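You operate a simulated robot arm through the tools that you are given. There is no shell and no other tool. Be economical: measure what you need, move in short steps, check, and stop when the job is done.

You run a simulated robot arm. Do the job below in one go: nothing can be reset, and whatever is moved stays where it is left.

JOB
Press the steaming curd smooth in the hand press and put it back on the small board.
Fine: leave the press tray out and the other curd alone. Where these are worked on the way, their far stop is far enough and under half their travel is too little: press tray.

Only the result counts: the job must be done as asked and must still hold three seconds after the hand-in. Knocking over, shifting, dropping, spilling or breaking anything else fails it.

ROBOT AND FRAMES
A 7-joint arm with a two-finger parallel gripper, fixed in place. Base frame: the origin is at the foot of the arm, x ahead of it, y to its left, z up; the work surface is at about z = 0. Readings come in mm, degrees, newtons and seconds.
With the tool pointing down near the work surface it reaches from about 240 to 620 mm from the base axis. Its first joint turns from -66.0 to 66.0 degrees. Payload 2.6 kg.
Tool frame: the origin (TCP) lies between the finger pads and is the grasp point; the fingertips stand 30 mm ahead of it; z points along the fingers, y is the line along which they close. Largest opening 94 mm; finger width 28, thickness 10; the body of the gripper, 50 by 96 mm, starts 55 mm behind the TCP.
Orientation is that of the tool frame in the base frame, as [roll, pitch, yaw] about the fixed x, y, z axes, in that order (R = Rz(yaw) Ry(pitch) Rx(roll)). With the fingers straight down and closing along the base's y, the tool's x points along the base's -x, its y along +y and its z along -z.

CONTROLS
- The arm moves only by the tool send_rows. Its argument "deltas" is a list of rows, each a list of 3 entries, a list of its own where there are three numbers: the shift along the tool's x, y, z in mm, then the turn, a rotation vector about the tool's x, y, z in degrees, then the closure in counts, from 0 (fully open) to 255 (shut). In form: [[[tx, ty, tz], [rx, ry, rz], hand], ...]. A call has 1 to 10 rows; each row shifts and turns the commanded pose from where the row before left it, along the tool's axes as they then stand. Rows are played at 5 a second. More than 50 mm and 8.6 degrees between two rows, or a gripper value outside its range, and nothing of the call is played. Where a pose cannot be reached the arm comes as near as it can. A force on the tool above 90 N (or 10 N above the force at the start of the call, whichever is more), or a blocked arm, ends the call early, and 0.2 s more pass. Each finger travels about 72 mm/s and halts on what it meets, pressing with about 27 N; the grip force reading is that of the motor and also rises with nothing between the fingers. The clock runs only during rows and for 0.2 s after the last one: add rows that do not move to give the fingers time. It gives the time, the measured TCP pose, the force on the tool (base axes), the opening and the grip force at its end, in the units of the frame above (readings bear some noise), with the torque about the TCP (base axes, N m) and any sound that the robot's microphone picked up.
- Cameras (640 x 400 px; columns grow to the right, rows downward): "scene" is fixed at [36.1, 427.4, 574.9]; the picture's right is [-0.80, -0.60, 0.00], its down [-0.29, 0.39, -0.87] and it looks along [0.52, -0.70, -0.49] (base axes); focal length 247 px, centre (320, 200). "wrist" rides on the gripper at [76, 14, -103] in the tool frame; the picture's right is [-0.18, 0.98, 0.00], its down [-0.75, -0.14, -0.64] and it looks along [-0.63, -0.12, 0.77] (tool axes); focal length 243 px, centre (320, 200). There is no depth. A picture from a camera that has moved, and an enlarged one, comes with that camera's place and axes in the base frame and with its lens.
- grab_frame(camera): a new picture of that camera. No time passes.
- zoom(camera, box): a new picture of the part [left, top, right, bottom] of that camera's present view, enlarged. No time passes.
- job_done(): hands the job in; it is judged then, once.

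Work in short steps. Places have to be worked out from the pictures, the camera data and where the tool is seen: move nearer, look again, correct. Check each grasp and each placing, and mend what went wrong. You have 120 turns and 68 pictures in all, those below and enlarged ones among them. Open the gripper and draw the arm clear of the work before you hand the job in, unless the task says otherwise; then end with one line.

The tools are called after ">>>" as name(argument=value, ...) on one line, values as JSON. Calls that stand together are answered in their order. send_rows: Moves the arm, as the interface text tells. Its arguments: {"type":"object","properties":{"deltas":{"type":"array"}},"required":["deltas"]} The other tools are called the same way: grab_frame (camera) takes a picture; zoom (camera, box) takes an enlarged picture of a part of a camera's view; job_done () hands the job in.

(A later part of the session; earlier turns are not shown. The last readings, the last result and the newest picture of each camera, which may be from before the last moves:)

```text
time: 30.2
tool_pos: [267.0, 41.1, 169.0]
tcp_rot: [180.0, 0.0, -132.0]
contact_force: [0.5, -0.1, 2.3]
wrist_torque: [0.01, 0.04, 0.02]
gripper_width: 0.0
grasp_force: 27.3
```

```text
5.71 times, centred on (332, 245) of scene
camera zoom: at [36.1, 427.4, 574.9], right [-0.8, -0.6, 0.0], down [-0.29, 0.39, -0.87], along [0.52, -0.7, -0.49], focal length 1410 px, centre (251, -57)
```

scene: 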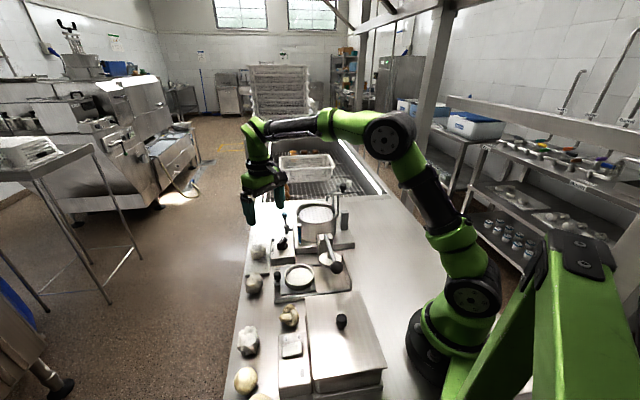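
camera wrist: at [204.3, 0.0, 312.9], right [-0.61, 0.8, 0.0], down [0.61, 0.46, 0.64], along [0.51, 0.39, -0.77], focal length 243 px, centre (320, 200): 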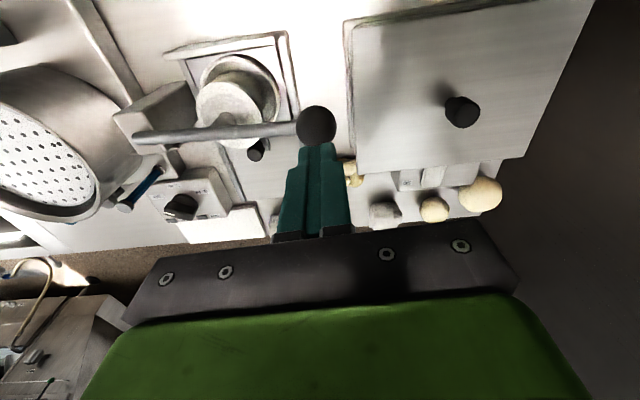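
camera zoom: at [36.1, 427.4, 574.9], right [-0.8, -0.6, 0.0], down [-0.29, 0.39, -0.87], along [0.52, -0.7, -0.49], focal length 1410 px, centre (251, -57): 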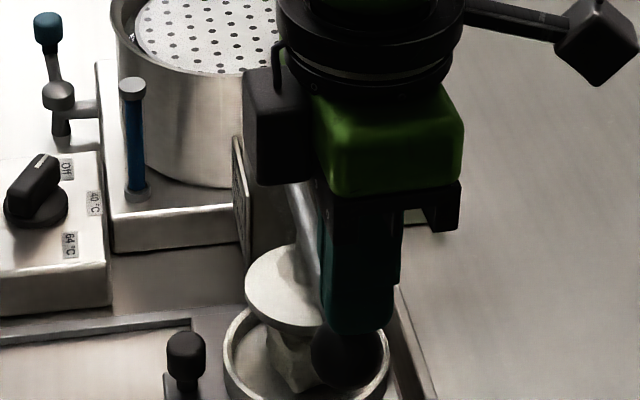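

The tips are on the ball and it has already dropped about 14 mm with only 2 N: the lever moves easily. I press on in small rows.

>>> send_rows(deltas=[[[0, 0, 6], [0, 0, 0], 255], [[0, 0, 6], [0, 0, 0], 255], [[0, 0, 6], [0, 0, 0], 255], [[0, 0, 6], [0, 0, 0], 255], [[0, 0, 0], [0, 0, 0], 255]])

>>> zoom(camera="scene", box=[276, 220, 388, 290])

```text
time: 31.1
tool_pos: [266.1, 40.6, 153.6]
tcp_rot: [180.0, 0.1, -132.5]
contact_force: [-12.9, -4.8, 29.5]
wrist_torque: [0.03, 0.4, 0.06]
gripper_width: 0.0
grasp_force: 26.8
stopped in row 4: the force on the tool passed its limit at 107 N (the readings are from after the stop); the commanded pose is now the measured one
```

```text
5.71 times, centred on (332, 255) of scene
camera zoom: at [36.0, 427.4, 574.9], right [-0.8, -0.6, 0.0], down [-0.29, 0.39, -0.87], along [0.52, -0.7, -0.49], focal length 1410 px, centre (251, -114)
```

zoom: 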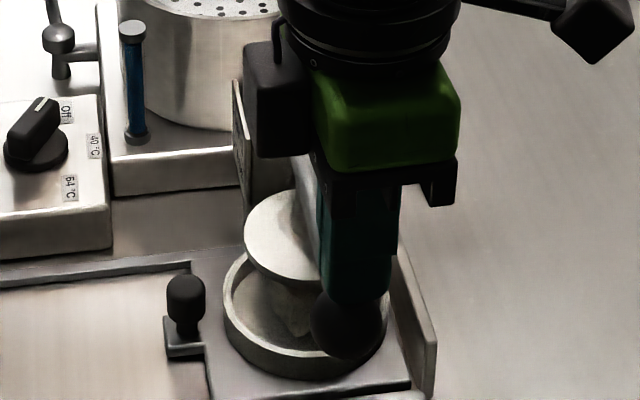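

Force rose above the limit as the plunger met the curd. I press more slowly, 1 mm per row, to see whether it yields.

>>> send_rows(deltas=[[[0, 0, 1], [0, 0, 0], 255], [[0, 0, 1], [0, 0, 0], 255], [[0, 0, 1], [0, 0, 0], 255], [[0, 0, 0], [0, 0, 0], 255], [[0, 0, 0], [0, 0, 0], 255]])

```text
time: 31.9
tool_pos: [266.5, 41.3, 151.9]
tcp_rot: [-180.0, 0.4, -132.8]
contact_force: [-14.0, -3.9, 29.8]
wrist_torque: [0.04, 0.41, 0.06]
gripper_width: 0.0
grasp_force: 26.9
stopped in row 3: the force on the tool passed its limit at 94 N (the readings are from after the stop); the commanded pose is now the measured one
```

Stiff again at nearly the same place. I look closely at the plunger and curd.

>>> zoom(camera="scene", box=[304, 242, 360, 277])

>>> grab_frame(camera="wrist")

```text
11.43 times, centred on (332, 260) of scene
camera zoom: at [36.0, 427.4, 574.9], right [-0.8, -0.6, 0.0], down [-0.29, 0.39, -0.87], along [0.52, -0.7, -0.49], focal length 2821 px, centre (183, -480)
```

zoom: 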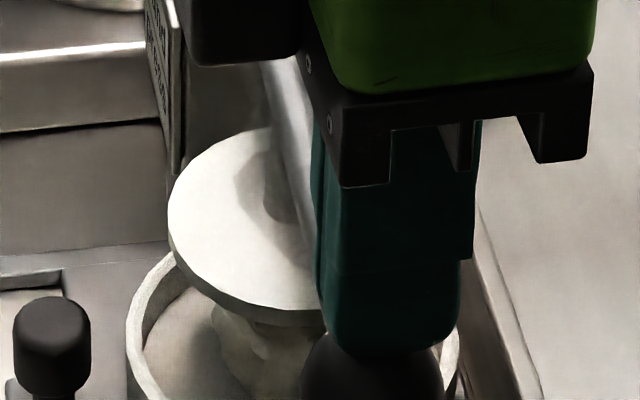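

```text
21 pictures are left
camera wrist: at [203.4, -5.4, 253.6], right [-0.6, 0.8, 0.0], down [0.61, 0.45, 0.65], along [0.52, 0.39, -0.76], focal length 243 px, centre (320, 200)
```

wrist: 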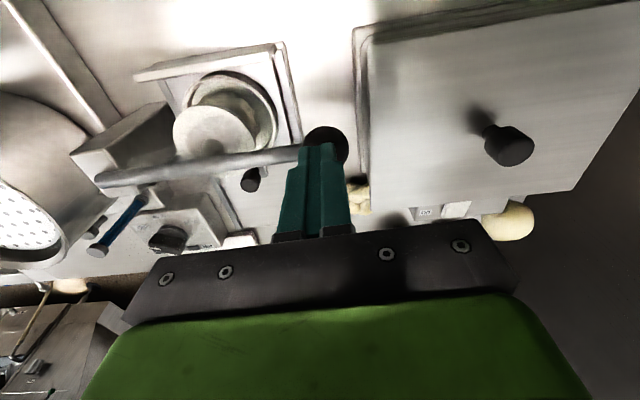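

The plunger is resting on the curd. I apply a moderate, sustained push (about 70–80 N) and see whether it creeps down.

>>> send_rows(deltas=[[[0, 0, 1], [0, 0, 0], 255], [[0, 0, 0.4], [0, 0, 0], 255], [[0, 0, 0], [0, 0, 0], 255], [[0, 0, 0], [0, 0, 0], 255], [[0, 0, 0], [0, 0, 0], 255], [[0, 0, 0], [0, 0, 0], 255], [[0, 0, 0], [0, 0, 0], 255], [[0, 0, 0], [0, 0, 0], 255]])

```text
time: 33.7
tool_pos: [267.8, 40.5, 151.2]
tcp_rot: [-179.9, 0.4, -132.8]
contact_force: [-20.3, -1.4, 65.8]
wrist_torque: [0.32, 0.7, 0.11]
gripper_width: 0.2
grasp_force: 27.4
```

It holds at 66 N without moving. I look at the curd to see whether it has changed.

>>> zoom(camera="scene", box=[304, 247, 360, 282])

```text
11.43 times, centred on (332, 264) of scene
camera zoom: at [35.8, 427.3, 575.0], right [-0.8, -0.6, 0.0], down [-0.29, 0.39, -0.87], along [0.52, -0.7, -0.49], focal length 2821 px, centre (183, -537)
```

zoom: 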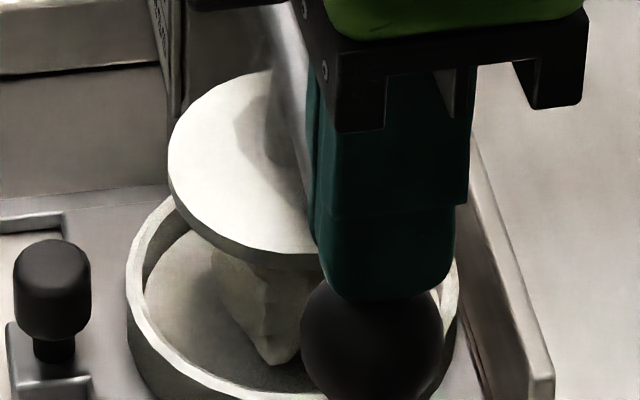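

No visible change yet. I add a little more force, up to about 85 N, hold briefly, then ease off and look at how the curd and lever respond.

>>> send_rows(deltas=[[[0, 0, 0.5], [0, 0, 0], 255], [[0, 0, 0], [0, 0, 0], 255], [[0, 0, 0.3], [0, 0, 0], 255], [[0, 0, 0], [0, 0, 0], 255], [[0, 0, 0], [0, 0, 0], 255], [[0, 0, 0], [0, 0, 0], 255]])

```text
time: 35.1
tool_pos: [267.8, 40.9, 151.3]
tcp_rot: [-179.8, 0.7, -132.7]
contact_force: [-13.9, -5.0, 61.7]
wrist_torque: [0.09, 0.59, 0.11]
gripper_width: 0.0
grasp_force: 27.0
```

Force stayed at 62 N despite 0.8 mm more, so something is yielding slowly. I continue in half-millimetre rows.

>>> send_rows(deltas=[[[0, 0, 0.5], [0, 0, 0], 255], [[0, 0, 0.3], [0, 0, 0], 255], [[0, 0, 0.3], [0, 0, 0], 255], [[0, 0, 0.3], [0, 0, 0], 255], [[0, 0, 0.3], [0, 0, 0], 255], [[0, 0, 0.3], [0, 0, 0], 255], [[0, 0, 0.3], [0, 0, 0], 255], [[0, 0, 0.3], [0, 0, 0], 255]])

```text
time: 36.7
tool_pos: [269.0, 41.0, 153.0]
tcp_rot: [-179.6, 0.9, -133.0]
contact_force: [-13.4, -3.6, 31.2]
wrist_torque: [0.02, 0.45, 0.06]
gripper_width: 0.0
grasp_force: 26.9
stopped in row 7: the force on the tool passed its limit at 92 N (the readings are from after the stop); the commanded pose is now the measured one
```

It is solidly stopped. I lift off the ball and look at the state of lever, plunger and curd.

>>> send_rows(deltas=[[[0, 0, -20], [0, 0, 0], 255], [[0, 0, -30], [0, 0, 0], 255], [[0, 0, -30], [0, 0, 0], 255], [[0, 0, 0], [0, 0, 0], 255]])

>>> zoom(camera="scene", box=[288, 232, 368, 282])

>>> grab_frame(camera="wrist")

```text
time: 37.7
tool_pos: [266.2, 41.0, 231.3]
tcp_rot: [-179.6, 0.8, -132.7]
contact_force: [0.1, 0.2, -0.3]
wrist_torque: [-0.01, -0.02, 0.0]
gripper_width: 0.0
grasp_force: 26.7
```

```text
8.00 times, centred on (328, 257) of scene
camera zoom: at [36.1, 427.4, 574.9], right [-0.8, -0.6, 0.0], down [-0.29, 0.39, -0.87], along [0.52, -0.7, -0.49], focal length 1974 px, centre (256, -256)
```

zoom: 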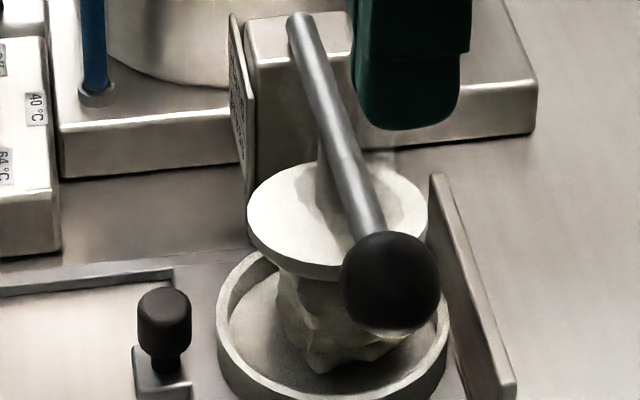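

```text
18 pictures are left
camera wrist: at [203.3, -5.3, 330.7], right [-0.6, 0.8, 0.0], down [0.61, 0.45, 0.65], along [0.53, 0.39, -0.76], focal length 243 px, centre (320, 200)
```

wrist: 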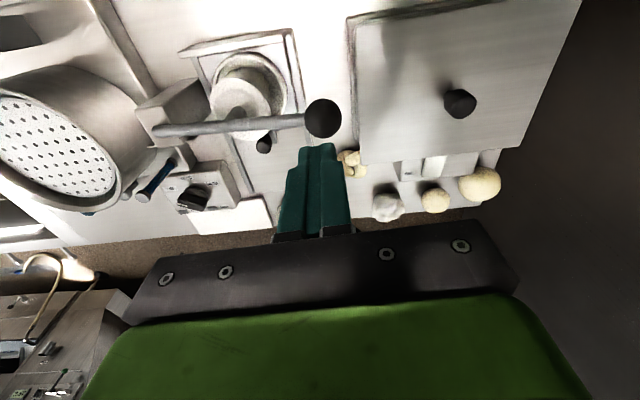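

The lever sprang back up and the curd still looks rough. I'll go to the knob and pull the tray out to inspect the curd properly and, with the tray out, learn how far the lever can travel unobstructed. First I move above the knob, straightening the tool.

>>> send_rows(deltas=[[[0, 0, 0], [-0.4, 0.8, -0.7], 110], [[-18.5, -29.5, 0], [0, 0, 0], 110], [[-18.5, -29.5, 0], [0, 0, 0], 110], [[-18.5, -29.5, 0], [0, 0, 0], 110], [[0, 0, 35], [0, 0, 0], 110], [[0, 0, 0], [0, 0, 0], 110]])

>>> grab_frame(camera="wrist")

```text
time: 39.1
tool_pos: [371.6, 20.6, 194.8]
tcp_rot: [-180.0, 0.1, -132.1]
contact_force: [-0.8, -0.6, 0.1]
wrist_torque: [0.0, -0.04, 0.0]
gripper_width: 53.3
grasp_force: 0.1
```

```text
17 pictures are left
camera wrist: at [309.1, -26.2, 296.0], right [-0.61, 0.8, 0.0], down [0.61, 0.46, 0.64], along [0.51, 0.39, -0.77], focal length 243 px, centre (320, 200)
```

wrist: 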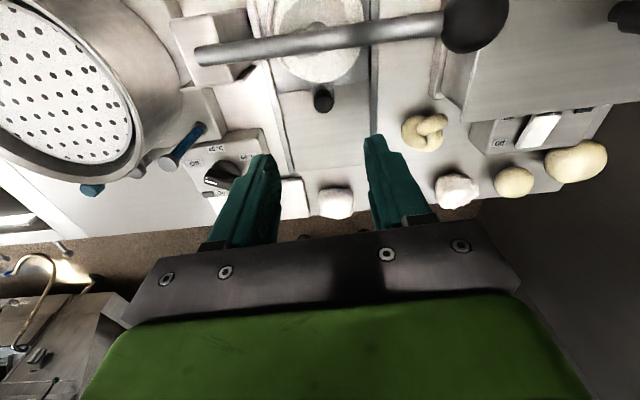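

The knob is at about (370, 24). I line up, descend and grip it.

>>> send_rows(deltas=[[[-1.5, 3.5, 40], [0, 0, 0], 110], [[0, 0, 44], [0, 0, 0], 110], [[0, 0, 44], [0, 0, 0], 110], [[0, 0, 0], [0, 0, 0], 180], [[0, 0, 0], [0, 0, 0], 255], [[0, 0, 0], [0, 0, 0], 255]])

```text
time: 40.5
tool_pos: [370.2, 23.3, 67.8]
tcp_rot: [-179.8, 0.1, -132.1]
contact_force: [16.8, -12.1, -15.9]
wrist_torque: [-0.07, -0.73, -0.05]
gripper_width: 18.9
grasp_force: 44.8
```

Gripped. I first push inward a little to verify the tray truly is against its stop.

>>> send_rows(deltas=[[[3, -1, 0], [0, 0, 0], 255], [[3, 0, 0], [0, 0, 0], 255], [[3, 0, 0], [0, 0, 0], 255], [[0, 0, 0], [0, 0, 0], 255]])

```text
time: 41.5
tool_pos: [366.3, 19.8, 69.8]
tcp_rot: [-179.4, 0.8, -131.6]
contact_force: [33.4, 17.7, -13.9]
wrist_torque: [0.58, -1.0, 0.04]
gripper_width: 18.4
grasp_force: 45.5
```

The inner stop is confirmed. Now I pull the tray out along its rail.

>>> send_rows(deltas=[[[-9, 1, 1.5], [0, 0, 0], 255], [[-10, -0.4, 0], [0, 0, 0], 255], [[-10, -0.4, 0], [0, 0, 0], 255], [[-10, -0.4, 0], [0, 0, 0], 255], [[-10, -0.4, 0], [0, 0, 0], 255], [[-10, -0.4, 0], [0, 0, 0], 255], [[-10, -0.4, 0], [0, 0, 0], 255], [[-10, -0.4, 0], [0, 0, 0], 255], [[-10, -0.4, 0], [0, 0, 0], 255], [[0, 0, 0], [0, 0, 0], 255]])

>>> zoom(camera="scene", box=[260, 230, 356, 290])

```text
time: 43.7
tool_pos: [428.7, 82.1, 69.9]
tcp_rot: [-179.4, 0.4, -132.1]
contact_force: [15.3, -16.6, 26.5]
wrist_torque: [-0.62, -0.34, -0.17]
gripper_width: 18.5
grasp_force: 45.1
```

```text
6.67 times, centred on (308, 260) of scene
camera zoom: at [35.9, 427.4, 574.9], right [-0.8, -0.6, 0.0], down [-0.29, 0.39, -0.87], along [0.52, -0.7, -0.49], focal length 1645 px, centre (400, -200)
```

zoom: 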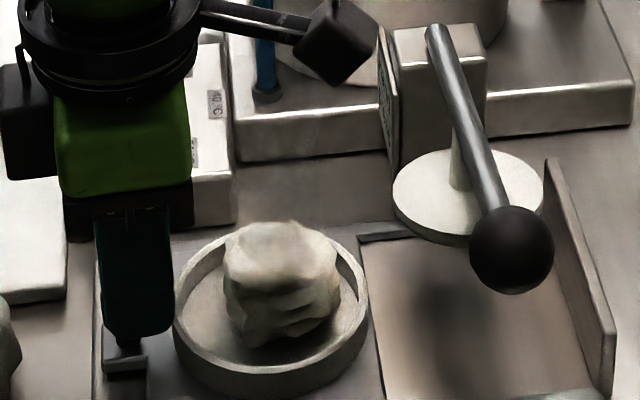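

The curd is unchanged and sits rather tall. With the tray out, I release the knob and test the lever's free travel; first lift.

>>> send_rows(deltas=[[[0, 0.5, 1], [0, 0, 0], 180], [[0, 0, 0], [-0.6, 0.4, 0], 110], [[0, 0, -45], [0, 0, 0], 110], [[0, 0, -45], [0, 0, 0], 110], [[0, 0, -40], [0, 0, 0], 110], [[27.5, 19.5, 0], [0, 0, 0], 255], [[27.5, 19.5, 0], [0, 0, 0], 255], [[27.5, 19.5, 0], [0, 0, 0], 255], [[27.5, 19.5, 0], [0, 0, 0], 255], [[0, 0, 0], [0, 0, 0], 255]])

```text
time: 45.9
tool_pos: [293.5, 50.7, 196.5]
tcp_rot: [179.4, -0.5, -132.1]
contact_force: [0.4, 0.2, 0.1]
wrist_torque: [0.03, 0.0, 0.0]
gripper_width: 0.0
grasp_force: 27.0
```

I straighten, go over the ball and press down toward where it had stopped before.

>>> send_rows(deltas=[[[12, 7.5, 0], [0.6, -0.5, 0], 255], [[12, 7.5, 0], [0, 0, 0], 255], [[0, 0, 12], [0, 0, 0], 255], [[0, 0, 8], [0, 0, 0], 255], [[0, 0, 8], [0, 0, 0], 255], [[0, 0, 6], [0, 0, 0], 255], [[0, 0, 5], [0, 0, 0], 255], [[0, 0, 0], [0, 0, 0], 255]])

```text
time: 47.7
tool_pos: [266.4, 45.7, 158.1]
tcp_rot: [-179.9, 0.2, -132.1]
contact_force: [1.0, 0.2, 2.0]
wrist_torque: [-0.01, -0.03, -0.02]
gripper_width: 0.1
grasp_force: 26.7
```

The lever gives only 2 N so far at TCP 158. I continue down past the previous stopping height of about 152.

>>> send_rows(deltas=[[[0, 0, 5], [0, 0, 0], 255], [[0, 0, 5], [0, 0, 0], 255], [[0, 0, 5], [0, 0, 0], 255], [[0, 0, 5], [0, 0, 0], 255], [[0, 0, 5], [0, 0, 0], 255], [[0, 0, 5], [0, 0, 0], 255], [[0, 0, 0], [0, 0, 0], 255]])

```text
time: 49.2
tool_pos: [269.5, 47.3, 132.8]
tcp_rot: [-179.8, 0.6, -132.6]
contact_force: [-13.8, -2.9, 43.6]
wrist_torque: [-0.09, 0.62, -0.17]
gripper_width: 0.0
grasp_force: 27.0
stopped in row 7: the force on the tool passed its limit at 92 N (the readings are from after the stop); the commanded pose is now the measured one
```

With nothing underneath, the lever goes about 20 mm lower (TCP 131 vs 152), so the curd itself blocked the plunger: it may sit too tall or tilted. I lift off and move above the curd to examine it.

>>> send_rows(deltas=[[[0, 0, -35], [0, 0, 0], 255], [[0, 0, -40], [0.2, 0.4, -0.5], 255], [[-23.5, -30.1, 0], [0, 0, 0], 255], [[-23.5, -30.1, 0], [0, 0, 0], 255], [[-23.5, -30.1, 0], [0, 0, 0], 255], [[0, 0, 45], [0, 0, 0], 0], [[0, 0, 25], [0, 0, 0], 0], [[0, 0, 0], [0, 0, 0], 0]])

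>>> zoom(camera="wrist", box=[200, 20, 440, 170])

>>> zoom(camera="scene", box=[276, 244, 324, 284])

```text
time: 51.0
tool_pos: [382.9, 37.7, 134.6]
tcp_rot: [-179.8, 0.0, -132.0]
contact_force: [1.0, -0.3, 0.4]
wrist_torque: [-0.01, 0.0, -0.01]
gripper_width: 94.3
grasp_force: 0.0
```

```text
2.67 times, centred on (320, 95) of wrist
camera zoom: at [321.4, -7.6, 236.3], right [-0.61, 0.79, 0.0], down [0.61, 0.47, 0.64], along [0.51, 0.39, -0.77], focal length 647 px, centre (320, 480)
```

zoom: 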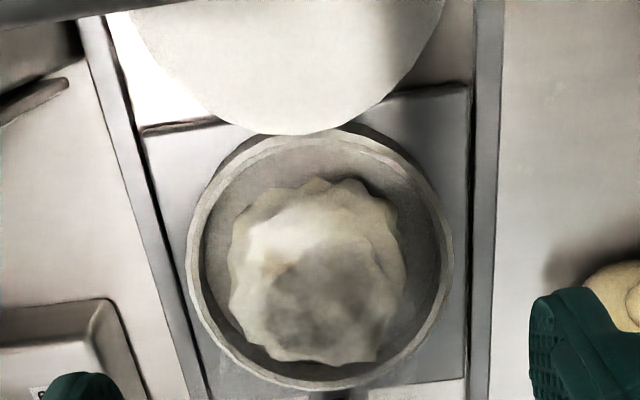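

```text
10.00 times, centred on (300, 264) of scene
camera zoom: at [36.1, 427.4, 574.9], right [-0.8, -0.6, 0.0], down [-0.29, 0.39, -0.87], along [0.52, -0.7, -0.49], focal length 2468 px, centre (520, -440)
```

zoom: 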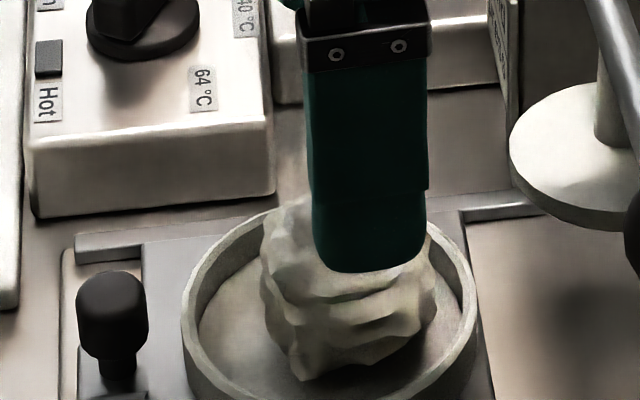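

The curd is upright, centred and about 56 mm wide; the plunger simply meets it partway. I'll push the tray in again firmly and then press the ball more squarely and with gradually higher force. First I regrip the knob.

>>> send_rows(deltas=[[[-21, -1.5, 0], [0, 0, 0], 110], [[-21, -1.5, 0], [0, 0, 0], 110], [[-21.5, -1.4, 0], [0, 0, 0], 110], [[0, 0, 34], [0, 0, 0], 110], [[0, 0, 34], [0, 0, 0], 110], [[0, 0, 0], [0, 0, 0], 180], [[0, 0, 0], [0, 0, 0], 255], [[0, 0, 0], [0, 0, 0], 255]])

```text
time: 52.8
tool_pos: [429.8, 82.5, 67.6]
tcp_rot: [-179.9, -0.1, -131.8]
contact_force: [-6.6, 7.4, 0.2]
wrist_torque: [0.47, -0.04, 0.09]
gripper_width: 18.5
grasp_force: 44.9
```

Gripped (18.5 mm). I push the tray in along the rail.

>>> send_rows(deltas=[[[10, 0.4, 0], [0, 0, 0], 255], [[10, 0.4, 0], [0, 0, 0], 255], [[10, 0.4, 0], [0, 0, 0], 255], [[10, 0.4, 0], [0, 0, 0], 255], [[10, 0.4, 0], [0, 0, 0], 255], [[10, 0.4, 0], [0, 0, 0], 255], [[10, 0.4, 0], [0, 0, 0], 255], [[8, 0.3, 0], [0, 0, 0], 255], [[5, 0.2, 0], [0, 0, 0], 255], [[0, 0, 0], [0, 0, 0], 255]])

```text
time: 55.0
tool_pos: [369.3, 22.9, 68.2]
tcp_rot: [-179.9, -0.1, -131.7]
contact_force: [3.3, 2.4, -35.5]
wrist_torque: [-0.01, 0.0, 0.02]
gripper_width: 18.7
grasp_force: 45.0
```

Nearly there, with little lateral force; I push the last millimetres until the stop resists.

>>> send_rows(deltas=[[[2, 0, 0.5], [0, 0, 0], 255], [[2, 0, 0], [0, 0, 0], 255], [[2, 0, 0], [0, 0, 0], 255], [[2, 0, 0], [0, 0, 0], 255], [[0, 0, 0], [0, 0, 0], 255]])

```text
time: 56.2
tool_pos: [368.2, 20.5, 69.6]
tcp_rot: [-179.6, 0.5, -131.5]
contact_force: [19.9, 30.0, -9.5]
wrist_torque: [0.84, -0.51, 0.11]
gripper_width: 18.5
grasp_force: 44.6
```

Firmly on the stop. I release, lift, and move above the ball.

>>> send_rows(deltas=[[[-4, 0, 0], [0, 0, 0], 255], [[0, 0, 0], [0, 0, 0], 170], [[0, 0, 0], [0, 0, 0], 110], [[0, 0, -45], [0, 0, 0], 110], [[0, 0, -45], [0, 0, 0], 110], [[0, 0, -45], [0, 0, 0], 110], [[18.1, 31, 0], [0, 0, 0], 255], [[18.1, 31, 0], [0, 0, 0], 255], [[18.1, 31, 0], [0, 0, 0], 255], [[0, 0, 0], [0, 0, 0], 255]])

```text
time: 58.4
tool_pos: [260.4, 41.0, 201.2]
tcp_rot: [-179.8, 0.0, -131.9]
contact_force: [-0.4, 1.0, 0.1]
wrist_torque: [-0.06, 0.01, 0.03]
gripper_width: 0.0
grasp_force: 26.7
```

I correct to (265, 44.5) and come down on the ball to just above the height where the curd resists.

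>>> send_rows(deltas=[[[-5.7, -1, 15], [0, 0, 0], 255], [[0, 0, 10], [0, 0, 0], 255], [[0, 0, 8], [0, 0, 0], 255], [[0, 0, 8], [0, 0, 0], 255], [[0, 0, 5], [0, 0, 0], 255], [[0, 0, 1.5], [0, 0, 0], 255], [[0, 0, 0], [0, 0, 0], 255]])

```text
time: 60.0
tool_pos: [267.5, 46.7, 154.9]
tcp_rot: [-179.7, 0.0, -131.9]
contact_force: [-0.1, -0.7, 0.9]
wrist_torque: [0.01, 0.03, -0.03]
gripper_width: 0.2
grasp_force: 27.1
```

Light contact at TCP 155. I press on at 1 mm per row.

>>> send_rows(deltas=[[[0, 0, 1], [0, 0, 0], 255], [[0, 0, 1], [0, 0, 0], 255], [[0, 0, 1], [0, 0, 0], 255], [[0, 0, 1], [0, 0, 0], 255], [[0, 0, 0.5], [0, 0, 0], 255], [[0, 0, 0], [0, 0, 0], 255]])

```text
time: 61.4
tool_pos: [267.8, 45.3, 151.5]
tcp_rot: [-179.8, 0.2, -131.9]
contact_force: [-24.5, 3.0, 70.3]
wrist_torque: [0.09, 0.9, 0.5]
gripper_width: 0.0
grasp_force: 27.1
```

It holds at 70 N. I raise the force gradually from here.

>>> send_rows(deltas=[[[0, 0, 0.3], [0, 0, 0], 255], [[0, 0, 0.2], [0, 0, 0], 255], [[0, 0, 0], [0, 0, 0], 255], [[0, 0, 0], [0, 0, 0], 255], [[0, 0, 0], [0, 0, 0], 255]])

```text
time: 62.6
tool_pos: [267.6, 45.2, 152.3]
tcp_rot: [-179.6, 0.2, -132.1]
contact_force: [-24.3, 9.0, 67.9]
wrist_torque: [0.23, 0.87, 0.23]
gripper_width: 0.1
grasp_force: 27.0
```

Force fell slightly although I commanded more, so I check closely whether the tip is sliding on the ball or the curd is yielding.

>>> zoom(camera="scene", box=[300, 244, 356, 284])

```text
10.00 times, centred on (328, 264) of scene
camera zoom: at [35.8, 427.3, 575.0], right [-0.8, -0.6, 0.0], down [-0.29, 0.39, -0.87], along [0.52, -0.7, -0.49], focal length 2468 px, centre (240, -440)
```

zoom: 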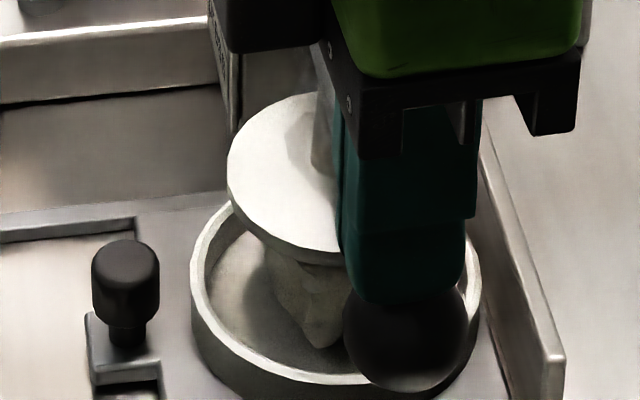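

The tip sits well on the ball and the plunger is still on the uncompressed curd. I keep raising the load in tiny rows.

>>> send_rows(deltas=[[[0, 0.2, 0.2], [0, 0, 0], 255], [[0, 0.2, 0.2], [0, 0, 0], 255], [[0, 0, 0.2], [0, 0, 0], 255], [[0, 0, 0.2], [0, 0, 0], 255], [[0, 0, 0], [0, 0, 0], 255], [[0, 0, 0], [0, 0, 0], 255], [[0, 0, 0], [0, 0, 0], 255]])

```text
time: 64.2
tool_pos: [267.8, 44.9, 152.8]
tcp_rot: [-179.7, 0.2, -132.1]
contact_force: [-25.2, 12.5, 75.9]
wrist_torque: [0.32, 0.97, 0.13]
gripper_width: 0.0
grasp_force: 26.8
```

Force is now 76 N. I keep going in the same way.

>>> send_rows(deltas=[[[0, 0.2, 0.2], [0, 0, 0], 255], [[0, 0.2, 0.2], [0, 0, 0], 255], [[0, 0, 0.1], [0, 0, 0], 255], [[0, 0, 0], [0, 0, 0], 255], [[0, 0, 0], [0, 0, 0], 255], [[0, 0, 0], [0, 0, 0], 255], [[0, 0, 0], [0, 0, 0], 255], [[0, 0, 0], [0, 0, 0], 255], [[0, 0, 0], [0, 0, 0], 255]])

```text
time: 66.2
tool_pos: [268.5, 45.5, 152.3]
tcp_rot: [-179.5, 0.3, -132.1]
contact_force: [-22.7, 9.6, 76.3]
wrist_torque: [0.24, 0.89, -0.23]
gripper_width: 0.2
grasp_force: 27.5
```

>>> send_rows(deltas=[[[0, 0.2, 0.3], [0, 0, 0], 255], [[0, 0.2, 0.3], [0, 0, 0], 255], [[0, 0, 0.2], [0, 0, 0], 255], [[0, 0, 0], [0, 0, 0], 255], [[0, 0, 0.2], [0, 0, 0], 255], [[0, 0, 0], [0, 0, 0], 255], [[0, 0, 0], [0, 0, 0], 255]])

```text
time: 66.8
tool_pos: [268.1, 45.1, 153.7]
tcp_rot: [-179.5, 0.2, -132.2]
contact_force: [-11.0, -2.2, 26.9]
wrist_torque: [-0.05, 0.44, 0.01]
gripper_width: 0.0
grasp_force: 26.7
stopped in row 2: the force on the tool passed its limit at 92 N (the readings are from after the stop); the commanded pose is now the measured one
```

The curd doesn't yield to force alone. There is a sign on the press post that may say how it is used; I lift off the ball and zoom in on it.

>>> send_rows(deltas=[[[0, 0, -30], [0, 0, 0], 255], [[0, 0, -40], [0.4, 0.2, 0], 255], [[0, 0, 0], [0, 0, 0], 255]])

>>> zoom(camera="scene", box=[311, 232, 327, 256])

```text
time: 67.6
tool_pos: [268.0, 44.5, 221.5]
tcp_rot: [-179.1, 0.0, -131.9]
contact_force: [0.0, 0.2, 0.4]
wrist_torque: [0.0, 0.0, -0.03]
gripper_width: 0.0
grasp_force: 27.0
```

```text
16.00 times, centred on (319, 244) of scene
camera zoom: at [36.1, 427.4, 574.9], right [-0.8, -0.6, 0.0], down [-0.29, 0.39, -0.87], along [0.52, -0.7, -0.49], focal length 3949 px, centre (336, -504)
```

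zoom: 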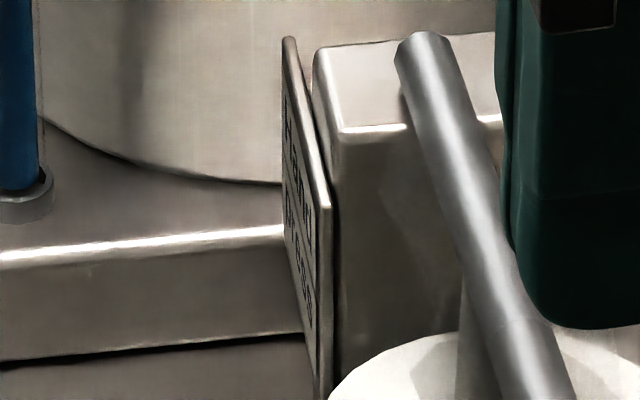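

The sign carries several lines that can't be read from here. I'll turn the wrist camera toward it; first move over and begin the turn.

>>> send_rows(deltas=[[[-21.3, -37.8, 0], [-0.9, 0, 0], 255], [[-21.3, -37.8, 0], [0, 0, 0], 255], [[-21.3, -37.8, 0], [0, 0, 0], 255], [[0, 0, 0], [0, 0, 8.4], 255], [[0, 0, 0], [0, 0, 8.4], 255], [[0, 0, 0], [0, 0, 8.4], 255], [[0, 0, 0], [0, 0, 8.4], 255], [[0, 0, 0], [0, 0, 8.4], 255], [[0, 0, 0], [0, 0, 8.4], 255], [[0, 0, 0], [0, 0, 8.4], 255]])

>>> send_rows(deltas=[[[0, 0, 10], [0, 0, 8.2], 255], [[0, 0, 10], [0, 0, 8.2], 255], [[0, 0, 10], [0, 0, 8.2], 255], [[0, 0, 10], [0, 0, 8.2], 255], [[0, 0, 10], [0, 0, 8.2], 255], [[0, 0, 10], [0, 0, 8.2], 255], [[0, 0, 10], [0, 0, 8.2], 255], [[0, 0, 0], [0, 0, 7], 255], [[0, 0, 0], [0, 0, 0], 255]])

>>> grab_frame(camera="wrist")

```text
time: 69.8
tool_pos: [394.5, 17.7, 222.3]
tcp_rot: [179.9, -0.1, 169.0]
contact_force: [0.1, -0.3, 0.1]
wrist_torque: [-0.04, 0.0, 0.02]
gripper_width: 0.0
grasp_force: 26.4
```

```text
time: 71.8
tool_pos: [395.4, 18.3, 153.6]
tcp_rot: [-180.0, -0.1, 104.6]
contact_force: [0.3, 0.1, -1.1]
wrist_torque: [0.04, 0.01, 0.0]
gripper_width: 0.0
grasp_force: 26.9
```

```text
11 pictures are left
camera wrist: at [389.8, 95.1, 254.2], right [1.0, 0.07, 0.0], down [0.05, -0.77, 0.64], along [0.04, -0.64, -0.77], focal length 243 px, centre (320, 200)
```

wrist: 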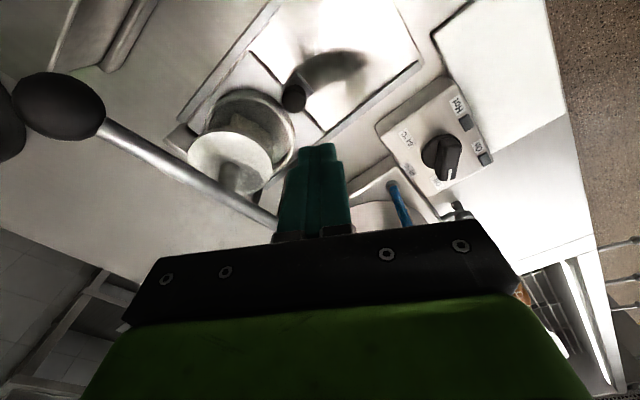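

The sign is hidden behind the gripper; I shift sideways in +x so it appears left of the fingers, and zoom.

>>> send_rows(deltas=[[[-16, 35, 0], [0, 0, 0], 255], [[-16, 35, 0], [0, 0, 0], 255], [[0, 0, 0], [0, 0, 0], 255]])

>>> zoom(camera="wrist", box=[170, 130, 298, 240])

```text
time: 72.6
tool_pos: [470.0, 2.3, 151.8]
tcp_rot: [-180.0, -0.1, 104.7]
contact_force: [-0.5, -0.7, -0.5]
wrist_torque: [0.04, -0.01, -0.02]
gripper_width: 0.1
grasp_force: 27.1
```

```text
3.64 times, centred on (234, 185) of wrist
camera zoom: at [464.6, 81.5, 253.8], right [1.0, 0.07, 0.0], down [0.06, -0.77, 0.64], along [0.05, -0.64, -0.77], focal length 882 px, centre (633, 254)
```

zoom: 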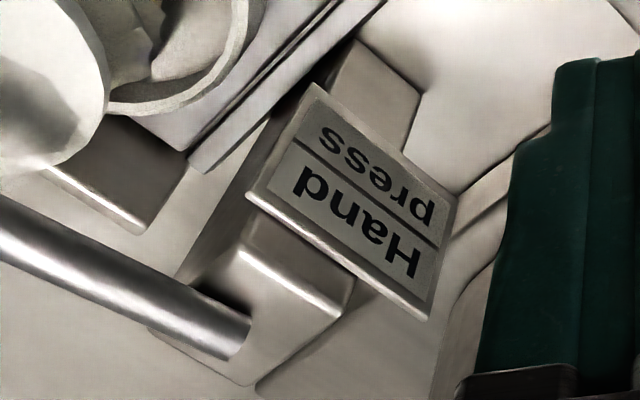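

The sign only reads "Hand press". But comparing pictures, the curd was symmetric on the board originally and has looked lopsided (left side low, taller) ever since my first failed grasp, so it sits tipped and is too tall for the full stroke. I'll bring the tray back out and re-seat it; first turn the tool back and go to the knob.

>>> send_rows(deltas=[[[0, 0, -20], [0, 0, -8.4], 255], [[0, 0, -20], [0, 0, -8.4], 255], [[0, 0, 0], [0, 0, -8.4], 255], [[0, 0, 0], [0, 0, -8.4], 255], [[0, 0, 0], [0, 0, -8.4], 255], [[0, 0, 0], [0, 0, -8.4], 255], [[0, 0, 0], [0, 0, -8.4], 255], [[0, 0, 0], [0, 0, -8.4], 255], [[0, 0, 0], [0, 0, -8.4], 255], [[0, 0, 0], [0, 0, -8.4], 255]])

>>> send_rows(deltas=[[[0, 0, 0], [0, 0, -7.8], 110], [[0, 0, 0], [0, 0, -7.8], 110], [[0, 0, 0], [0, 0, -7.8], 110], [[0, 0, 0], [0, 0, -7.8], 110], [[0, 0, 0], [0, 0, -7.6], 110], [[17.2, 29.6, 0], [0, 0, 0], 110], [[17.2, 29.6, 0], [0, 0, 0], 110], [[17.2, 29.6, 0], [0, 0, 0], 110], [[0, 0, 0], [0, 0, 0], 110]])

```text
time: 74.8
tool_pos: [471.6, 3.9, 192.4]
tcp_rot: [179.9, -0.1, -171.1]
contact_force: [0.5, -0.9, 0.3]
wrist_torque: [0.0, -0.01, -0.01]
gripper_width: 0.0
grasp_force: 26.5
```

```text
time: 76.8
tool_pos: [368.7, 26.1, 192.4]
tcp_rot: [-180.0, 0.0, -132.5]
contact_force: [0.0, 0.4, -0.3]
wrist_torque: [0.0, -0.03, 0.02]
gripper_width: 53.5
grasp_force: 0.1
```

I make a small correction, descend and grip the knob.

>>> send_rows(deltas=[[[0.5, -2, 41], [0, 0, -0.5], 110], [[0, 0, 42], [0, 0, 0], 110], [[0, 0, 42], [0, 0, 0], 110], [[0, 0, 0], [0, 0, 0], 180], [[0, 0, 0], [0, 0, 0], 255], [[0, 0, 0], [0, 0, 0], 255]])

```text
time: 78.2
tool_pos: [371.7, 25.6, 64.9]
tcp_rot: [179.8, 0.0, -131.9]
contact_force: [-4.1, 4.9, -5.2]
wrist_torque: [0.51, -0.25, 0.07]
gripper_width: 18.8
grasp_force: 44.7
```

Gripped (18.8 mm). I pull the tray out to its outer stop.

>>> send_rows(deltas=[[[-10, -0.4, 0], [0, 0, 0], 255], [[-10, -0.4, 0], [0, 0, 0], 255], [[-10, -0.4, 0], [0, 0, 0], 255], [[-10, -0.4, 0], [0, 0, 0], 255], [[-10, -0.4, 0], [0, 0, 0], 255], [[-10, -0.4, 0], [0, 0, 0], 255], [[-10, -0.4, 0], [0, 0, 0], 255], [[-10, -0.4, 0], [0, 0, 0], 255], [[-6, -0.2, 0], [0, 0, 0], 255], [[0, 0, 0], [0, 0, 0], 255]])

```text
time: 80.4
tool_pos: [431.4, 84.8, 65.9]
tcp_rot: [179.8, -0.2, -131.8]
contact_force: [1.9, -3.2, -33.0]
wrist_torque: [-0.17, -0.04, 0.03]
gripper_width: 19.0
grasp_force: 45.2
```

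A few millimetres remain; I pull until the outer stop resists, then release and lift.

>>> send_rows(deltas=[[[-3, 0, 0], [0, 0, 0], 255], [[-3, 0, 0], [0, 0, 0], 255], [[0, 0, 0], [0, 0, 0], 255]])

>>> send_rows(deltas=[[[2, 0, 0], [0, 0, 0], 180], [[0, 0, 0], [0, 0, 0], 110], [[0, 0, -40], [0, 0, 0], 110], [[0, 0, -40], [0, 0, 0], 110], [[-20, 0, -10], [0, 0, 0], 0], [[-20, 0, 0], [0, 0, 0], 0], [[0, 0, 0], [0, 0, 0], 0]])

>>> zoom(camera="scene", box=[272, 248, 320, 288])

```text
time: 81.2
tool_pos: [435.4, 90.3, 65.7]
tcp_rot: [179.9, -0.1, -132.1]
contact_force: [0.9, -13.5, -26.0]
wrist_torque: [-0.27, -0.17, 0.08]
gripper_width: 18.7
grasp_force: 45.2
```

```text
time: 82.8
tool_pos: [460.7, 117.1, 158.6]
tcp_rot: [-179.9, 0.0, -131.8]
contact_force: [-0.4, 0.1, -0.7]
wrist_torque: [0.05, 0.0, 0.02]
gripper_width: 93.8
grasp_force: 0.1
```

```text
10.00 times, centred on (296, 268) of scene
camera zoom: at [36.1, 427.4, 574.9], right [-0.8, -0.6, 0.0], down [-0.29, 0.39, -0.87], along [0.52, -0.7, -0.49], focal length 2468 px, centre (560, -480)
```

zoom: 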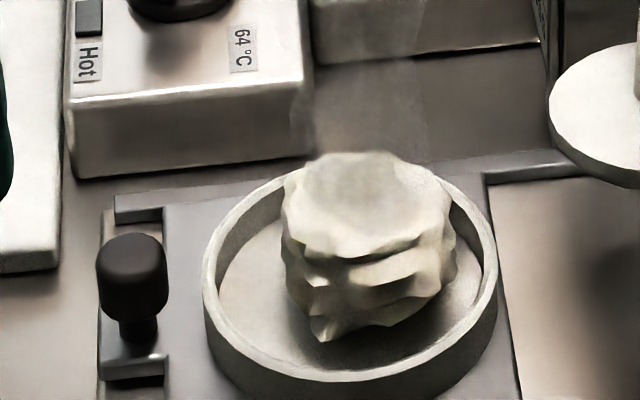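

The tray is fully out and I see the curd leaning: its front (camera side) is raised, with a shadow under it. I'll grip it just above the rim so the pads square it up, and tilt it level before letting go.

>>> send_rows(deltas=[[[33, 1.7, 0], [0, 0, 0], 0], [[33, 1.7, 0], [0, 0, 0], 0], [[33, 1.6, 0], [0, 0, 0], 0], [[0, 0, 40], [0, 0, 0], 0], [[0, 0, 40], [0, 0, 0], 0], [[0, 0, 7], [0, 0, 0], 0], [[0, 0, 0], [0, 0, 0], 0]])

>>> zoom(camera="wrist", box=[220, 60, 420, 185])

```text
time: 84.4
tool_pos: [391.5, 49.4, 69.2]
tcp_rot: [-180.0, 0.1, -132.0]
contact_force: [-0.1, 0.0, -0.3]
wrist_torque: [-0.02, -0.01, -0.03]
gripper_width: 94.1
grasp_force: 0.0
```

```text
3.20 times, centred on (320, 122) of wrist
camera zoom: at [329.8, 2.4, 170.4], right [-0.61, 0.79, 0.0], down [0.61, 0.47, 0.64], along [0.51, 0.39, -0.77], focal length 776 px, centre (320, 448)
```

zoom: 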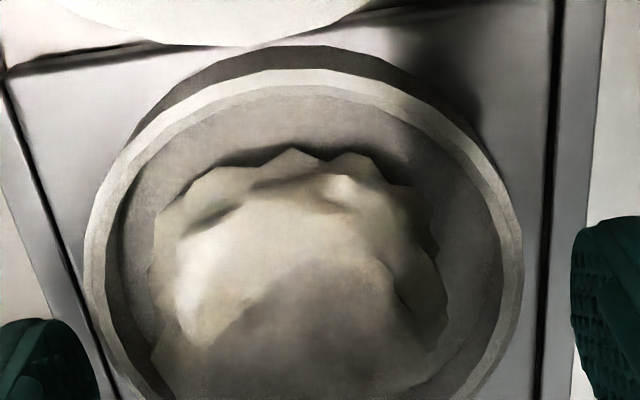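

I close on the curd here and read the width.

>>> send_rows(deltas=[[[3, -1, 0], [0, 0, 0], 0], [[0, 0, 0], [0, 0, 0], 100], [[0, 0, 0], [0, 0, 0], 180], [[0, 0, 0], [0, 0, 0], 255], [[0, 0, 0], [0, 0, 0], 255]])

```text
time: 85.6
tool_pos: [389.1, 47.1, 70.0]
tcp_rot: [179.9, 0.0, -132.0]
contact_force: [0.2, 0.8, 0.1]
wrist_torque: [-0.01, -0.04, -0.01]
gripper_width: 55.9
grasp_force: 27.6
```

Held at 55.9 mm. I lift it 5 mm, set it straight down again with slight pressure, release and back up to look.

>>> send_rows(deltas=[[[0, 0, -3], [0, 0, 0], 255], [[0, 0, -3], [0, 0, 0], 255], [[0, 0, 3], [0, 0, 0], 255], [[0, 0, 2.5], [0, 0, 0], 255], [[0, 0, 1], [0, 0, 0], 255], [[0, 0, 0], [0, 0, 0], 255]])

```text
time: 87.0
tool_pos: [389.8, 45.3, 69.3]
tcp_rot: [180.0, 0.0, -132.0]
contact_force: [-0.6, 0.6, -1.4]
wrist_torque: [0.03, -0.03, 0.0]
gripper_width: 56.2
grasp_force: 26.9
```

No floor contact yet; I lower 1 mm per row to feel the floor.

>>> send_rows(deltas=[[[0, 0, 1], [0, 0, 0], 255], [[0, 0, 0], [0, 0, 0], 255]])

>>> send_rows(deltas=[[[0, 0, 1], [0, 0, 0], 255], [[0, 0, 0], [0, 0, 0], 255]])

>>> zoom(camera="scene", box=[272, 248, 320, 288])

```text
time: 87.6
tool_pos: [390.3, 46.5, 69.4]
tcp_rot: [-179.9, 0.1, -132.0]
contact_force: [-11.0, -2.5, 24.3]
wrist_torque: [-0.2, 0.55, -0.07]
gripper_width: 56.1
grasp_force: 27.6
```

```text
time: 88.2
tool_pos: [390.4, 46.7, 67.9]
tcp_rot: [-180.0, 0.2, -131.9]
contact_force: [-5.1, 0.7, 29.1]
wrist_torque: [-0.06, 0.27, -0.07]
gripper_width: 55.9
grasp_force: 27.0
```

```text
10.00 times, centred on (296, 268) of scene
camera zoom: at [35.9, 427.4, 574.9], right [-0.8, -0.6, 0.0], down [-0.29, 0.39, -0.87], along [0.52, -0.7, -0.49], focal length 2468 px, centre (560, -480)
```

zoom: 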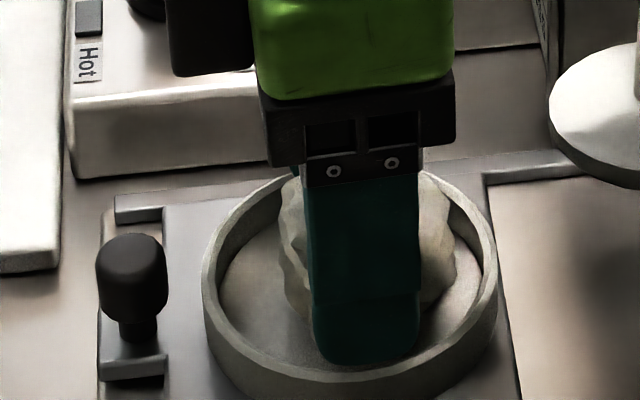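

The floor reaction acts at the curd's centre, so it is now sitting flat. I relieve the force, release and raise to look.

>>> send_rows(deltas=[[[0, 0, -1], [0, 0, 0], 255], [[0, 0, 0], [0, 0, 0], 130], [[0, 0, 0], [0, 0, 0], 60], [[0, 0, 0], [0, 0, 0], 0], [[0, 0, -35], [0, 0, 0], 0], [[0, 0, -40], [0, 0, 0], 0], [[-33, -2, 0], [0, 0, 0], 60], [[-31, 0, 0], [0, 0, 0], 110], [[0, 0, 0], [0, 0, 0], 110]])

>>> zoom(camera="scene", box=[272, 248, 320, 288])

```text
time: 90.2
tool_pos: [435.2, 93.0, 143.6]
tcp_rot: [180.0, 0.0, -131.9]
contact_force: [0.9, -1.0, 1.3]
wrist_torque: [0.04, 0.01, -0.02]
gripper_width: 53.4
grasp_force: 0.0
```

```text
10.00 times, centred on (296, 268) of scene
camera zoom: at [36.1, 427.4, 574.9], right [-0.8, -0.6, 0.0], down [-0.29, 0.39, -0.87], along [0.52, -0.7, -0.49], focal length 2468 px, centre (560, -480)
```

zoom: 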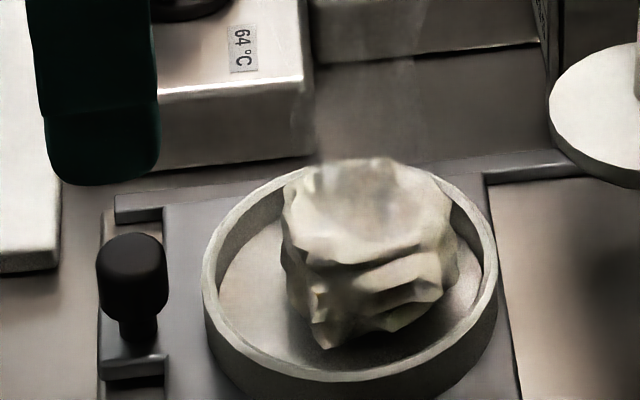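

The curd rests the same way, so this is its natural pose. I'll try again, this time with a long sustained, gradually increasing press. I grip the knob and push the tray in.

>>> send_rows(deltas=[[[1, -1, 38], [0, 0, 0], 110], [[0, 0, 38], [0, 0, 0], 110], [[0, 0, 0], [0, 0, 0], 180], [[0, 0, 0], [0, 0, 0], 255], [[0, 0, 0], [0, 0, 0], 255]])

>>> send_rows(deltas=[[[10, 0.4, 0], [0, 0, 0], 255], [[10, 0.4, 0], [0, 0, 0], 255], [[10, 0.4, 0], [0, 0, 0], 255], [[10, 0.4, 0], [0, 0, 0], 255], [[10, 0.4, 0], [0, 0, 0], 255], [[10, 0.4, 0], [0, 0, 0], 255], [[10, 0.4, 0], [0, 0, 0], 255], [[10, 0.4, 0], [0, 0, 0], 255], [[8, 0.3, 0], [0, 0, 0], 255], [[0, 0, 0], [0, 0, 0], 255]])

```text
time: 91.4
tool_pos: [435.4, 88.3, 64.2]
tcp_rot: [-179.7, 0.2, -131.9]
contact_force: [15.4, -12.3, -9.8]
wrist_torque: [-0.11, -0.75, 0.03]
gripper_width: 18.9
grasp_force: 45.3
```

```text
time: 93.6
tool_pos: [373.8, 26.4, 66.7]
tcp_rot: [-179.9, 0.0, -132.1]
contact_force: [15.2, -17.8, -28.3]
wrist_torque: [-0.66, -0.27, 0.06]
gripper_width: 18.7
grasp_force: 44.7
```

A few millimetres more to the inner stop, then release and lift.

>>> send_rows(deltas=[[[3, -1, 0], [0, 0, 0], 255], [[3, 0, 0], [0, 0, 0], 255], [[3, 0, 0], [0, 0, 0], 255], [[0, 0, 0], [0, 0, 0], 255]])

>>> send_rows(deltas=[[[-3, 0, 0], [0, 0, 0], 255], [[0, 0, 0], [0, 0, 0], 170], [[0, 0, 0], [0, 0, 0], 110], [[0, 0, -45], [0, 0, 0], 110], [[0, 0, -45], [0, 0, 0], 110], [[0, 0, -45], [0, 0, 0], 110], [[17, 31, 0], [0, 0, 0], 255], [[17, 31, 0], [0, 0, 0], 255], [[17, 31, 0], [0, 0, 0], 255], [[0, 0, 0], [0, 0, 0], 255]])

```text
time: 94.6
tool_pos: [371.2, 24.8, 68.1]
tcp_rot: [-179.8, 0.7, -131.5]
contact_force: [27.7, 25.7, -11.0]
wrist_torque: [0.81, -0.88, 0.08]
gripper_width: 18.6
grasp_force: 44.9
```

```text
time: 96.8
tool_pos: [267.6, 44.6, 204.0]
tcp_rot: [179.9, 0.1, -132.0]
contact_force: [0.6, -0.3, 0.1]
wrist_torque: [0.01, 0.01, -0.01]
gripper_width: 0.0
grasp_force: 27.0
```

Over the ball again; I press down to light contact with the curd, aiming slightly farther out on the ball.

>>> send_rows(deltas=[[[1, 3, 18], [0, 0, 0], 255], [[0, 0, 10], [0, 0, 0], 255], [[0, 0, 8], [0, 0, 0], 255], [[0, 0, 8], [0, 0, 0], 255], [[0, 0, 4], [0, 0, 0], 255], [[0, 0, 2], [0, 0, 0], 255], [[0, 0, 1], [0, 0, 0], 255], [[0, 0, 1], [0, 0, 0], 255], [[0, 0, 0], [0, 0, 0], 255]])

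```text
time: 98.8
tool_pos: [264.3, 46.8, 151.9]
tcp_rot: [-179.9, 0.2, -131.9]
contact_force: [-18.8, -8.7, 56.7]
wrist_torque: [-0.33, 0.49, 0.01]
gripper_width: 0.0
grasp_force: 27.0
```

Same contact height, 57 N. I go up to about 80 N and dwell.

>>> send_rows(deltas=[[[0, 0, 0.4], [0, 0, 0], 255], [[0, 0, 0.3], [0, 0, 0], 255], [[0, 0, 0], [0, 0, 0], 255], [[0, 0, 0], [0, 0, 0], 255], [[0, 0, 0], [0, 0, 0], 255], [[0, 0, 0], [0, 0, 0], 255], [[0, 0, 0], [0, 0, 0], 255], [[0, 0, 0], [0, 0, 0], 255], [[0, 0, 0], [0, 0, 0], 255], [[0, 0, 0], [0, 0, 0], 255]])

```text
time: 101.0
tool_pos: [264.3, 46.9, 151.8]
tcp_rot: [-179.8, 0.3, -132.0]
contact_force: [-18.4, -16.3, 66.0]
wrist_torque: [-0.6, 0.45, -0.23]
gripper_width: 0.0
grasp_force: 27.2
```

Steady at 66 N. I add a bit more and keep dwelling.

>>> send_rows(deltas=[[[0, 0, 0.4], [0, 0, 0], 255], [[0, 0, 0.3], [0, 0, 0], 255], [[0, 0, 0], [0, 0, 0], 255], [[0, 0, 0], [0, 0, 0], 255], [[0, 0, 0], [0, 0, 0], 255], [[0, 0, 0], [0, 0, 0], 255], [[0, 0, 0], [0, 0, 0], 255], [[0, 0, 0], [0, 0, 0], 255], [[0, 0, 0], [0, 0, 0], 255], [[0, 0, 0], [0, 0, 0], 255]])

>>> send_rows(deltas=[[[0, 0, 0.2], [0, 0, 0], 255], [[0, 0, 0], [0, 0, 0], 255], [[0, 0, 0.2], [0, 0, 0], 255], [[0, 0, 0], [0, 0, 0], 255], [[0, 0, 0], [0, 0, 0], 255], [[0, 0, 0], [0, 0, 0], 255], [[0, 0, 0], [0, 0, 0], 255], [[0, 0, 0], [0, 0, 0], 255], [[0, 0, 0], [0, 0, 0], 255], [[0, 0, 0], [0, 0, 0], 255]])

```text
time: 101.7
tool_pos: [264.0, 48.3, 152.4]
tcp_rot: [-179.7, 0.4, -132.1]
contact_force: [-11.7, -2.1, 29.6]
wrist_torque: [-0.14, 0.33, 0.0]
gripper_width: 0.0
grasp_force: 27.1
stopped in row 3: the force on the tool passed its limit at 91 N (the readings are from after the stop); the commanded pose is now the measured one
```

```text
time: 103.8
tool_pos: [264.0, 46.4, 152.6]
tcp_rot: [-179.7, 0.6, -132.1]
contact_force: [-13.7, -12.8, 56.9]
wrist_torque: [-0.5, 0.34, -0.38]
gripper_width: 0.1
grasp_force: 26.7
```

I keep dwelling at about 60–70 N.

>>> send_rows(deltas=[[[0, 0, 0.2], [0, 0, 0], 255], [[0, 0, 0], [0, 0, 0], 255], [[0, 0, 0], [0, 0, 0], 255], [[0, 0, 0], [0, 0, 0], 255], [[0, 0, 0], [0, 0, 0], 255], [[0, 0, 0], [0, 0, 0], 255], [[0, 0, 0], [0, 0, 0], 255], [[0, 0, 0], [0, 0, 0], 255], [[0, 0, 0], [0, 0, 0], 255], [[0, 0, 0], [0, 0, 0], 255]])

>>> send_rows(deltas=[[[0, 0, 0], [0, 0, 0], 255], [[0, 0, 0], [0, 0, 0], 255], [[0, 0, 0], [0, 0, 0], 255], [[0, 0, 0], [0, 0, 0], 255], [[0, 0, 0], [0, 0, 0], 255], [[0, 0, 0], [0, 0, 0], 255], [[0, 0, 0], [0, 0, 0], 255], [[0, 0, 0], [0, 0, 0], 255], [[0, 0, 0], [0, 0, 0], 255], [[0, 0, 0], [0, 0, 0], 255]])

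>>> zoom(camera="scene", box=[300, 244, 356, 284])

```text
time: 106.0
tool_pos: [264.2, 46.6, 152.2]
tcp_rot: [-179.7, 0.4, -132.1]
contact_force: [-16.6, -18.5, 60.0]
wrist_torque: [-0.71, 0.43, -0.01]
gripper_width: 0.5
grasp_force: 26.7
```

```text
time: 108.2
tool_pos: [265.6, 47.9, 152.7]
tcp_rot: [-179.7, 0.4, -132.1]
contact_force: [-16.0, -18.7, 58.6]
wrist_torque: [-0.7, 0.43, -0.05]
gripper_width: 0.0
grasp_force: 27.3
```

```text
10.00 times, centred on (328, 264) of scene
camera zoom: at [35.9, 427.3, 575.0], right [-0.8, -0.6, 0.0], down [-0.29, 0.39, -0.87], along [0.52, -0.7, -0.49], focal length 2468 px, centre (240, -440)
```

zoom: 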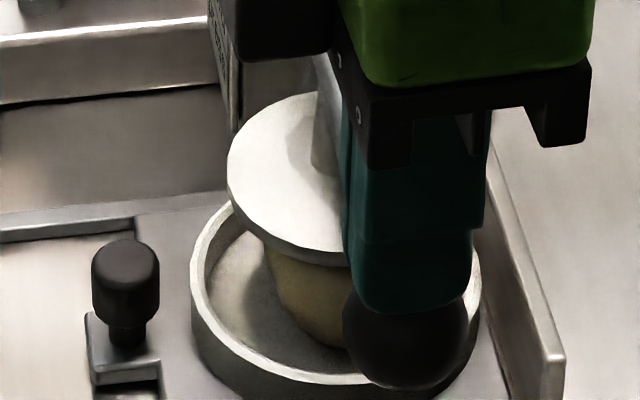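

The long dwell worked: the curd under the plunger is now smooth and rounded. I lift off the ball and go to the knob.

>>> send_rows(deltas=[[[0, 0, -25], [0, 0, 0], 255], [[0, 0, -35], [-0.3, 0.4, 0], 255], [[-18, -30, 0], [0, 0, 0], 110], [[-18, -30, 0], [0, 0, 0], 110], [[-18, -30, 0], [0, 0, 0], 110], [[0, 0, 0], [0, 0, 0], 110]])

```text
time: 109.7
tool_pos: [369.5, 30.3, 213.3]
tcp_rot: [179.7, -0.1, -132.1]
contact_force: [0.5, -0.6, 0.2]
wrist_torque: [0.02, -0.01, -0.01]
gripper_width: 53.5
grasp_force: 0.1
```

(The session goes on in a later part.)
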